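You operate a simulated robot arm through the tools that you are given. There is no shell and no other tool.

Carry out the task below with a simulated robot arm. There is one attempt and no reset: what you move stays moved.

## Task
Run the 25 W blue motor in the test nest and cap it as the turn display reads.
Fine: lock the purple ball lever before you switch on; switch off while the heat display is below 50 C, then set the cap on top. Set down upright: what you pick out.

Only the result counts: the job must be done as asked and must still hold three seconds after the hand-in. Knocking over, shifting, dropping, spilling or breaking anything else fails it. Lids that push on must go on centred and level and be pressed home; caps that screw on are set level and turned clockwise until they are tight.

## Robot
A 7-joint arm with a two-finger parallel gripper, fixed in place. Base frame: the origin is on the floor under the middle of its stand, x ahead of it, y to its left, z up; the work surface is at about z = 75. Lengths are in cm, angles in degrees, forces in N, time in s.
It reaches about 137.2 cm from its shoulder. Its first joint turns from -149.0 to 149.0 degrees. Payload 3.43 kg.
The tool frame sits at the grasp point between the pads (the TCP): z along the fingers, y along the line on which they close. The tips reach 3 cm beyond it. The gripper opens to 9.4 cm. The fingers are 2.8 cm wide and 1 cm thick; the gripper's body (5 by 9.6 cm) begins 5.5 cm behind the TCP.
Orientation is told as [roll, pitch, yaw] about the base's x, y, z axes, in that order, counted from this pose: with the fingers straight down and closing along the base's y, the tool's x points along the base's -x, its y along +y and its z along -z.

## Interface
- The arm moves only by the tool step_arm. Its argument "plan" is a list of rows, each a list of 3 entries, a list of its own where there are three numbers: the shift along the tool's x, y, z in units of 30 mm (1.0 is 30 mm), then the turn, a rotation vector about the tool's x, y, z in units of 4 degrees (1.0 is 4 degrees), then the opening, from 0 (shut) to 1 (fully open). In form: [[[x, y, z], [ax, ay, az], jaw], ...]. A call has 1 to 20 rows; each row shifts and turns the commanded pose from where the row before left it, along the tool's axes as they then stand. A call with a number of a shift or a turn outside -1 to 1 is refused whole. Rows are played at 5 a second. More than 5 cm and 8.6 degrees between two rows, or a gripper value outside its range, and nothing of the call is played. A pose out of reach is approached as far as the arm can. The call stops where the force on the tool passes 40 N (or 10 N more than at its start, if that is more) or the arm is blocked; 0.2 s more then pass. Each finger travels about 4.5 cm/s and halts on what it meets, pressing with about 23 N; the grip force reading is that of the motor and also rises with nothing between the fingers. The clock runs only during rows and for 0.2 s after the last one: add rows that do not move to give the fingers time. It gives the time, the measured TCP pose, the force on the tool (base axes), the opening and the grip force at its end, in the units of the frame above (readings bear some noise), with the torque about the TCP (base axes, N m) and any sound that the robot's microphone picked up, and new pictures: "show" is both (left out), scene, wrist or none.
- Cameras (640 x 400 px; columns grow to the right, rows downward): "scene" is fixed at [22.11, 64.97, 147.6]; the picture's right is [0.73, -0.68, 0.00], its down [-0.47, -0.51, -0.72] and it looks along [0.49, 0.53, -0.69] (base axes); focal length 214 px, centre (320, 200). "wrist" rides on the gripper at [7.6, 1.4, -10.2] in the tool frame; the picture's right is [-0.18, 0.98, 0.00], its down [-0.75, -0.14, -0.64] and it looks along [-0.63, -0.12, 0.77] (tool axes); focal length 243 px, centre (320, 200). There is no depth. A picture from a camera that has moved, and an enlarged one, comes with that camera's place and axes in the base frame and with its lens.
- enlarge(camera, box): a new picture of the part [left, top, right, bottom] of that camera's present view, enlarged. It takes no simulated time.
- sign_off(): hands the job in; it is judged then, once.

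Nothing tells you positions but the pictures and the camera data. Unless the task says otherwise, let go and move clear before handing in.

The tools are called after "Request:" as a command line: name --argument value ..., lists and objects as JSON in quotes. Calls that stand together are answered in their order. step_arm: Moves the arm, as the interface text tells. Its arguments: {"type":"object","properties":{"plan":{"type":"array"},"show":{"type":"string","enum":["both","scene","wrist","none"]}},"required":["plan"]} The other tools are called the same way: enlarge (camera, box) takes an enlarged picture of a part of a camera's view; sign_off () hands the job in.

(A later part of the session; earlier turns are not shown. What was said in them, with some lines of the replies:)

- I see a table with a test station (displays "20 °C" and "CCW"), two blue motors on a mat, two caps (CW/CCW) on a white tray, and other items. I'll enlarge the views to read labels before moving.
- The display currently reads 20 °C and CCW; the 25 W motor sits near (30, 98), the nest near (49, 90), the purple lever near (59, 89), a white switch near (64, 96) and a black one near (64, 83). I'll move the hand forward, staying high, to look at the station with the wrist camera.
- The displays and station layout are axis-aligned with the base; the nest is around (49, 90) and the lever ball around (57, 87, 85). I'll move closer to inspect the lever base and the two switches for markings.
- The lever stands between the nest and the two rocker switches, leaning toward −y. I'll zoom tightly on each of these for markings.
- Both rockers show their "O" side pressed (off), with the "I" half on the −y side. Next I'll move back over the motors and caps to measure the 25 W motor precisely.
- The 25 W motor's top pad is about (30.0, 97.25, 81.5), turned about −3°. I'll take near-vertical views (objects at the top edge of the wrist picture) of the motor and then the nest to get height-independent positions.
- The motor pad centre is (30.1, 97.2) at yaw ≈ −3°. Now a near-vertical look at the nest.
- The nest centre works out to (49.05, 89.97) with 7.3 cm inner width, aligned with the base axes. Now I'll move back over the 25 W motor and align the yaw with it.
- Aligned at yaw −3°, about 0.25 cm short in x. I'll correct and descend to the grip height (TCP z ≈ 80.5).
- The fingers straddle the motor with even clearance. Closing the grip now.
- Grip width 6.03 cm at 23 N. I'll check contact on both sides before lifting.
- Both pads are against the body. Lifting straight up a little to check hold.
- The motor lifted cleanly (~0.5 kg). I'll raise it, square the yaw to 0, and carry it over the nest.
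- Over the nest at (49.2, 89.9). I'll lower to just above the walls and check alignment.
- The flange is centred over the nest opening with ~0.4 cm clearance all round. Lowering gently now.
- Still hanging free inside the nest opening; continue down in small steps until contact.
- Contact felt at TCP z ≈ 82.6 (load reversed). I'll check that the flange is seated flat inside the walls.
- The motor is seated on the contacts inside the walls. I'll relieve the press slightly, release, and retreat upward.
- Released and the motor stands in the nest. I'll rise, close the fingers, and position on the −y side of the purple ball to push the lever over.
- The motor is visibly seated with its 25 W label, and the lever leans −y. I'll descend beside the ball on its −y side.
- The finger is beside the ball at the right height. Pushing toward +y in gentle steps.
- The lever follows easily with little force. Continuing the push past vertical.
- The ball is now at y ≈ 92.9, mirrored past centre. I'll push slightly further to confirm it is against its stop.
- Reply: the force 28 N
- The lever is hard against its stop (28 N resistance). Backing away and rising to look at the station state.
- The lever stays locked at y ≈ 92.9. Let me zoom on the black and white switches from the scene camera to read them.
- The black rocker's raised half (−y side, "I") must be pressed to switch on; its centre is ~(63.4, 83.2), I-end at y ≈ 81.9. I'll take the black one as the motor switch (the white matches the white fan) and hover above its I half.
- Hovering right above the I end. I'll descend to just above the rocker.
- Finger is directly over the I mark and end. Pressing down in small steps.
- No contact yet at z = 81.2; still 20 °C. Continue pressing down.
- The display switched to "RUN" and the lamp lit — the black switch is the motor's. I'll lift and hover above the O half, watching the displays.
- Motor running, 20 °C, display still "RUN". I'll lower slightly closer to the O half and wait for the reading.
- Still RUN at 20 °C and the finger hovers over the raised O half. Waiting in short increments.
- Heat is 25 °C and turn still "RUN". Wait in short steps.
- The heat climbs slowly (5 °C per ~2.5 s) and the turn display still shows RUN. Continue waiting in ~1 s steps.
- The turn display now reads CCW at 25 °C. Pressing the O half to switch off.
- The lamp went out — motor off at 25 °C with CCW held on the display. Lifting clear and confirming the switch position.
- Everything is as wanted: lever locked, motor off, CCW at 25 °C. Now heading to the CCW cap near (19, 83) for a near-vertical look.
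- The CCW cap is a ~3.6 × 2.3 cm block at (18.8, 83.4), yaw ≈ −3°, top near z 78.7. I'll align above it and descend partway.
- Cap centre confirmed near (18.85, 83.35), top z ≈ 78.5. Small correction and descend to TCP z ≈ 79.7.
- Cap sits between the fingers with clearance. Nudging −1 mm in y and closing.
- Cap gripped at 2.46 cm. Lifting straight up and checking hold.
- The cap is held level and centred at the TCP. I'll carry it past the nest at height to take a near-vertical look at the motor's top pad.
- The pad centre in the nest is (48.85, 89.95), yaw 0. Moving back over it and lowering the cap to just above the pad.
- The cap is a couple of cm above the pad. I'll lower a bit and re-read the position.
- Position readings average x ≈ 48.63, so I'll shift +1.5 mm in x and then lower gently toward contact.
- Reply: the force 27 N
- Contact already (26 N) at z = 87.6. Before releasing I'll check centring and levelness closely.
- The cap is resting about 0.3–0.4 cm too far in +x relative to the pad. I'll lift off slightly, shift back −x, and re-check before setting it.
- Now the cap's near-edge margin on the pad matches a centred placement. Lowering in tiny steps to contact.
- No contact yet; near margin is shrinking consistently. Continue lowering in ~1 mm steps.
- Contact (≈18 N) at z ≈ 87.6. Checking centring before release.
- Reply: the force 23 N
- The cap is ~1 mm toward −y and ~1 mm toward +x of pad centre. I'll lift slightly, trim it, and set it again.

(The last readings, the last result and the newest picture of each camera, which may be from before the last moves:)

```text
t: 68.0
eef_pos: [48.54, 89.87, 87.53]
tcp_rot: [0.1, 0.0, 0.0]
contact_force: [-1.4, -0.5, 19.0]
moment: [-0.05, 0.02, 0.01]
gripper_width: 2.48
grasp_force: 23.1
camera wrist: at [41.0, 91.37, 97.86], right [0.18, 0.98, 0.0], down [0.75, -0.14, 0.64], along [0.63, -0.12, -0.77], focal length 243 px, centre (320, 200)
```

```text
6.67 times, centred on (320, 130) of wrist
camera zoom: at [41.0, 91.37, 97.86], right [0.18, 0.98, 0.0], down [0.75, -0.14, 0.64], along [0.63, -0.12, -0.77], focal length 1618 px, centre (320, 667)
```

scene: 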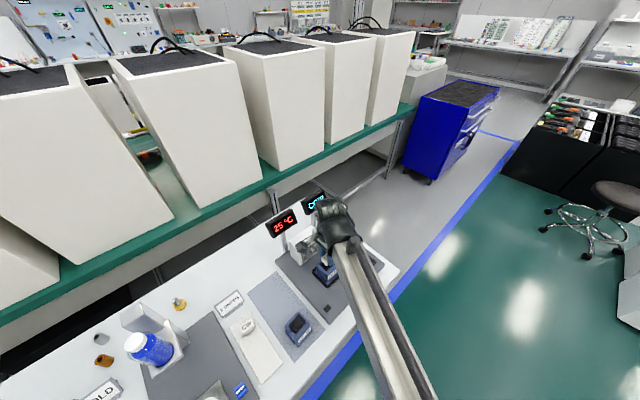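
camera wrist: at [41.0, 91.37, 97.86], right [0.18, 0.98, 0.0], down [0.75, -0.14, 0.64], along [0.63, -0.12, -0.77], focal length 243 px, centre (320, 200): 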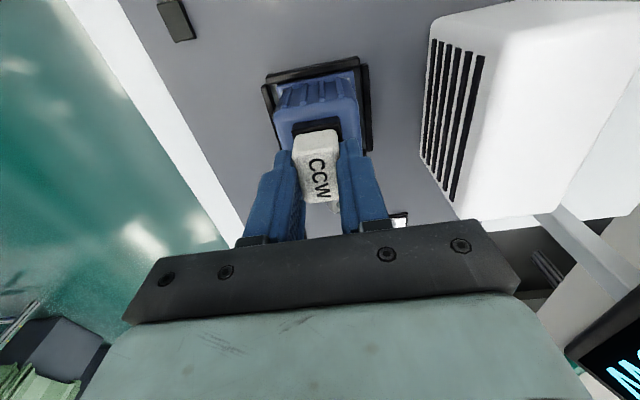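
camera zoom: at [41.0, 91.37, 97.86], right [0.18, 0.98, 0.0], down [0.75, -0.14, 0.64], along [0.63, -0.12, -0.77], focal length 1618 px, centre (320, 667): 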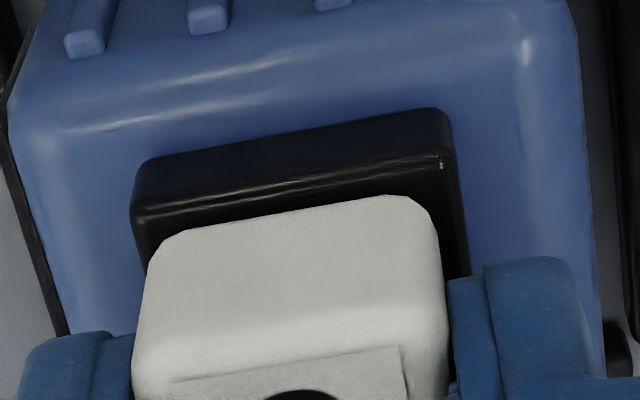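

Well centred now (margins within ~1 mm). Relieving pressure slightly and opening the fingers.

Request:
step_arm --plan '[[[0, 0, -0.05], [0, 0, 0], 0.1], [[0, 0, 0], [0, 0, 0], 0.1], [[0, 0, 0], [0, 0, 0], 0.4], [[0, 0, 0], [0, 0, 0], 0.5], [[0, 0, 0], [0, 0, 0], 0.5], [[0, 0, 0], [0, 0, 0], 0.5]]' --show "wrist"

Request:
enlarge --camera "wrist" --box '[260, 90, 380, 220]'

Request:
enlarge --camera "scene" --box '[300, 240, 350, 280]'

```text
t: 69.4
eef_pos: [48.6, 90.06, 87.71]
tcp_rot: [0.0, 0.0, 0.0]
contact_force: [0.0, 0.3, 0.1]
moment: [0.01, 0.03, 0.02]
gripper_width: 4.69
grasp_force: 0.0
camera wrist: at [41.05, 91.48, 97.91], right [0.18, 0.98, 0.0], down [0.75, -0.14, 0.64], along [0.63, -0.12, -0.77], focal length 243 px, centre (320, 200)
```

wrist: 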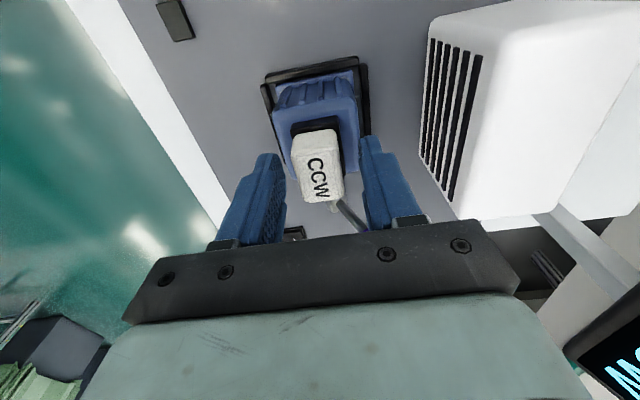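

```text
3.08 times, centred on (320, 155) of wrist
camera zoom: at [41.05, 91.48, 97.91], right [0.18, 0.98, 0.0], down [0.75, -0.14, 0.64], along [0.63, -0.12, -0.77], focal length 746 px, centre (320, 338)
```

zoom: 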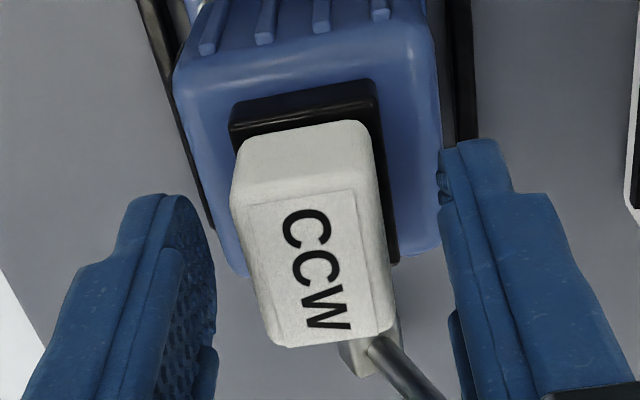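

```text
10.00 times, centred on (325, 260) of scene
camera zoom: at [22.11, 64.97, 147.6], right [0.73, -0.68, 0.0], down [-0.47, -0.51, -0.72], along [0.49, 0.53, -0.69], focal length 2145 px, centre (270, -400)
```

zoom: 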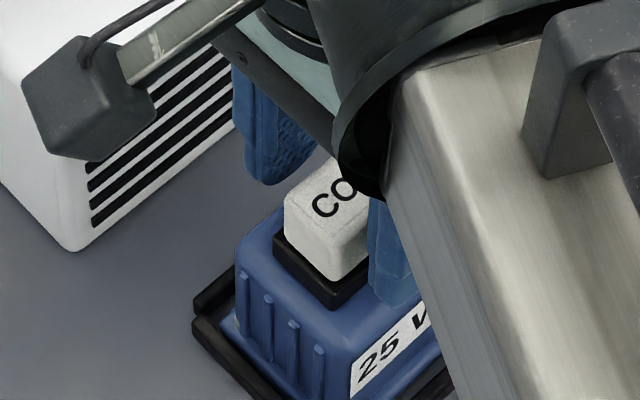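

The cap stands on the pad. Rising straight up and then viewing from above to verify.

Request:
step_arm --plan '[[[0, 0, -0.4], [0, 0, 0], 0.5], [[0, 0, -0.8], [0, 0, 0], 0.5], [[0, 0, -0.9], [0, 0, 0], 0.5], [[0, 0, -0.9], [0, 0, 0], 0.5], [[-0.6, 0, -0.3], [0, 0, 0], 1], [[-0.6, 0, 0], [0, 0, 0], 1], [[-0.6, 0, 0], [0, 0, 0], 1], [[0, 0, 0], [0, 0, 0], 1], [[0, 0, 0], [0, 0, 0], 1]]' --show "both"

Request:
enlarge --camera "wrist" --box '[240, 0, 400, 100]'

Request:
enlarge --camera "scene" --box '[260, 180, 400, 320]'

Request:
enlarge --camera "scene" --box '[300, 240, 350, 290]'

```text
t: 71.4
eef_pos: [53.84, 90.16, 97.43]
tcp_rot: [0.0, -0.1, 0.0]
contact_force: [-0.5, -0.2, -0.4]
moment: [0.0, -0.01, -0.02]
gripper_width: 9.39
grasp_force: 0.0
camera wrist: at [46.24, 91.64, 107.72], right [0.18, 0.98, 0.0], down [0.75, -0.14, 0.64], along [0.63, -0.12, -0.77], focal length 243 px, centre (320, 200)
```

scene: 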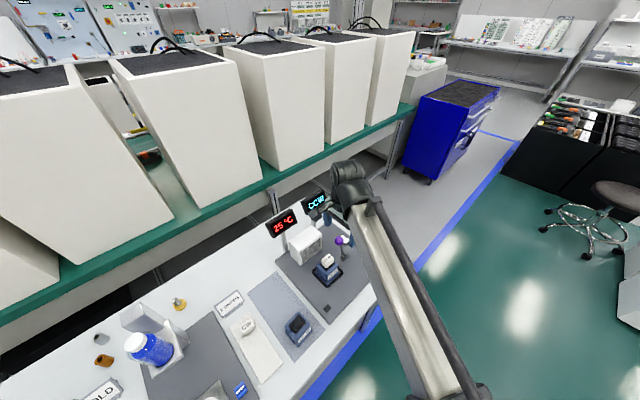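
wrist: 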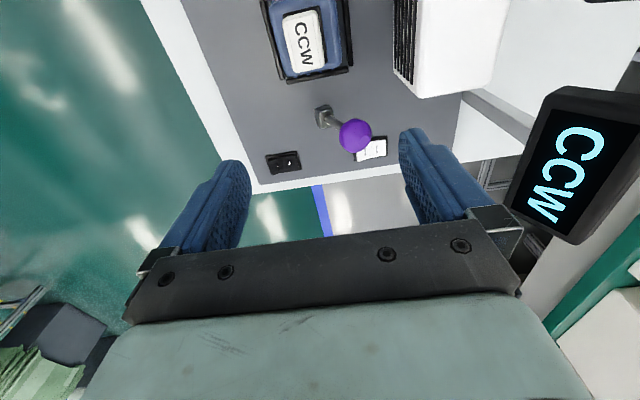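

```text
4.00 times, centred on (320, 50) of wrist
camera zoom: at [46.24, 91.64, 107.72], right [0.18, 0.98, 0.0], down [0.75, -0.14, 0.64], along [0.63, -0.12, -0.77], focal length 970 px, centre (320, 800)
```

zoom: 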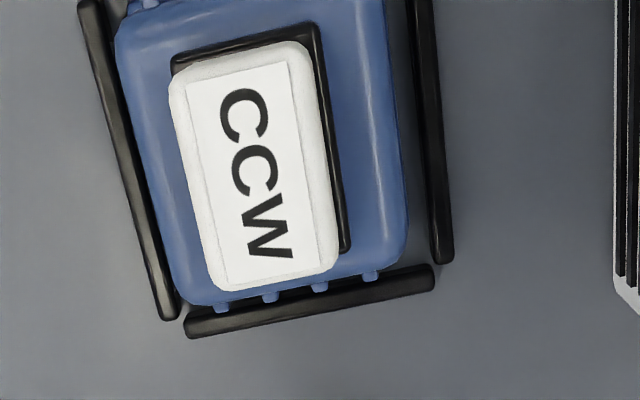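

```text
2.86 times, centred on (330, 250) of scene
camera zoom: at [22.11, 64.97, 147.6], right [0.73, -0.68, 0.0], down [-0.47, -0.51, -0.72], along [0.49, 0.53, -0.69], focal length 613 px, centre (291, 57)
```

zoom: 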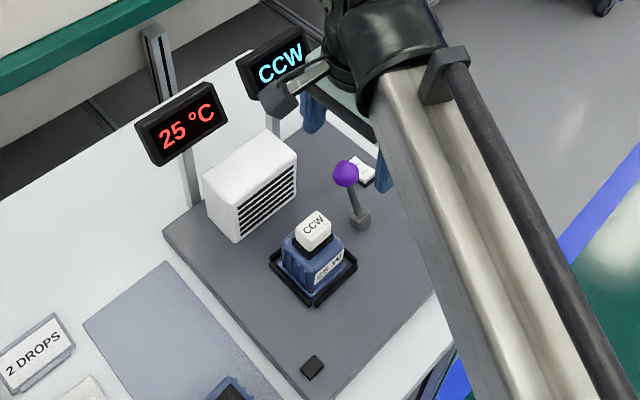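

```text
8.00 times, centred on (325, 265) of scene
camera zoom: at [22.11, 64.97, 147.6], right [0.73, -0.68, 0.0], down [-0.47, -0.51, -0.72], along [0.49, 0.53, -0.69], focal length 1716 px, centre (280, -320)
```

zoom: 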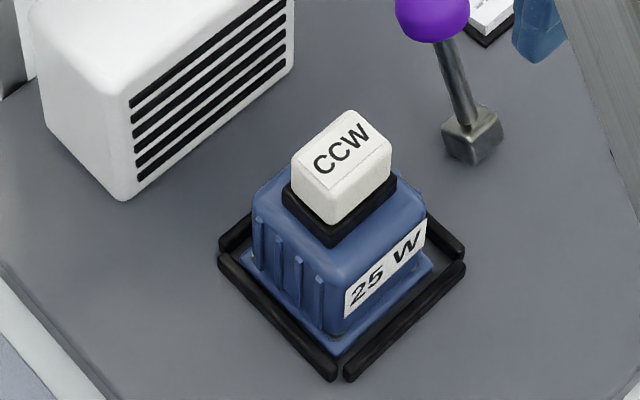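

The CCW cap sits level and centred on the 25 W motor in the nest; lever locked, switch off, 25 °C. I'll move the hand clear and do a final check.

Request:
step_arm --plan '[[[0, 0, -0.9], [0, 0, 0], 1], [[0, 0, -0.9], [0, 0, 0], 1], [[0, 0, -0.9], [0, 0, 0], 1], [[0, 0, -0.9], [0, 0, 0], 1], [[0.9, 0, -0.3], [0, 0, 0], 1], [[0.9, 0, 0], [0, 0, 0], 1], [[0.9, 0, 0], [0, 0, 0], 1], [[0.9, 0, 0], [0, 0, 0], 1], [[0.9, 0, 0], [0, 0, 0], 1], [[0.9, 0, 0], [0, 0, 0], 1], [[0.9, 0.2, 0], [0, 0, 0], 1], [[0.9, 0.2, 0], [0, 0, 0], 1], [[0.9, 0.2, 0], [0, 0, 0], 1], [[0, 0, 0], [0, 0, 0], 1]]' --show "both"

Request:
enlarge --camera "scene" --box '[260, 180, 400, 320]'

Request:
enlarge --camera "scene" --box '[200, 280, 340, 400]'

```text
t: 74.4
eef_pos: [29.56, 91.74, 109.08]
tcp_rot: [0.0, 0.0, 0.0]
contact_force: [0.4, -0.3, -1.0]
moment: [0.0, 0.02, 0.0]
gripper_width: 9.4
grasp_force: 0.0
camera wrist: at [21.84, 93.17, 119.41], right [0.18, 0.98, 0.0], down [0.75, -0.14, 0.64], along [0.63, -0.12, -0.77], focal length 243 px, centre (320, 200)
```

scene: 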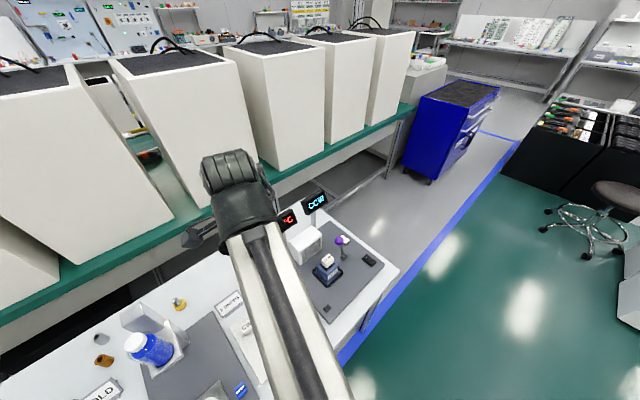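
wrist: 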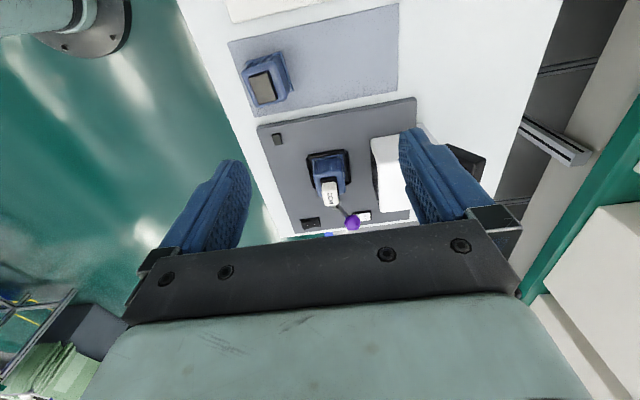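

```text
2.86 times, centred on (330, 250) of scene
camera zoom: at [22.11, 64.97, 147.6], right [0.73, -0.68, 0.0], down [-0.47, -0.51, -0.72], along [0.49, 0.53, -0.69], focal length 613 px, centre (291, 57)
```

zoom: 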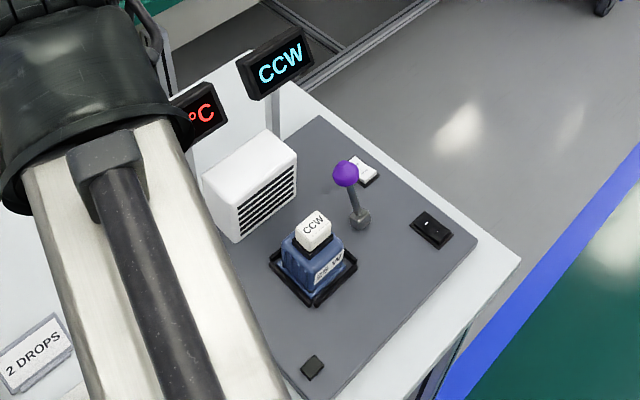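

```text
3.33 times, centred on (270, 340) of scene
camera zoom: at [22.11, 64.97, 147.6], right [0.73, -0.68, 0.0], down [-0.47, -0.51, -0.72], along [0.49, 0.53, -0.69], focal length 715 px, centre (487, -267)
```

zoom: 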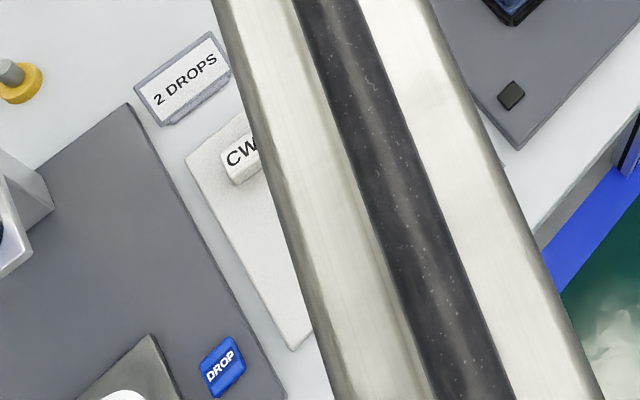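

The 25 W motor stands upright in the nest with the CCW cap level on top. The lever is locked, the motor is off with its lamp out, and nothing else was moved. The hand is clear, so I'm handing in.

Request:
sign_off

```text
The job is handed in.
```

The job is handed in: I ran the 25 W blue motor in the test nest, and it now stands there upright and switched off with the CCW cap on top.

- **Lever:** I pushed the purple ball lever over to its stop before switching on. It was still there at the last look.
- **Run:** I used the black switch. The turn display showed RUN and then CCW after about five seconds.
- **Switch-off:** I switched off with the heat display at 25 °C, well under 50 °C, and the lamp went out.
- **Cap:** The CCW cap sits level on the motor's top pad, about 1 mm off centre. I set it down with roughly 20 N before letting go.

I saw nothing else knocked or shifted, and I did not touch the 35 W motor, the CW cap or the white switch. The hand was open and clear above the table when I handed in.
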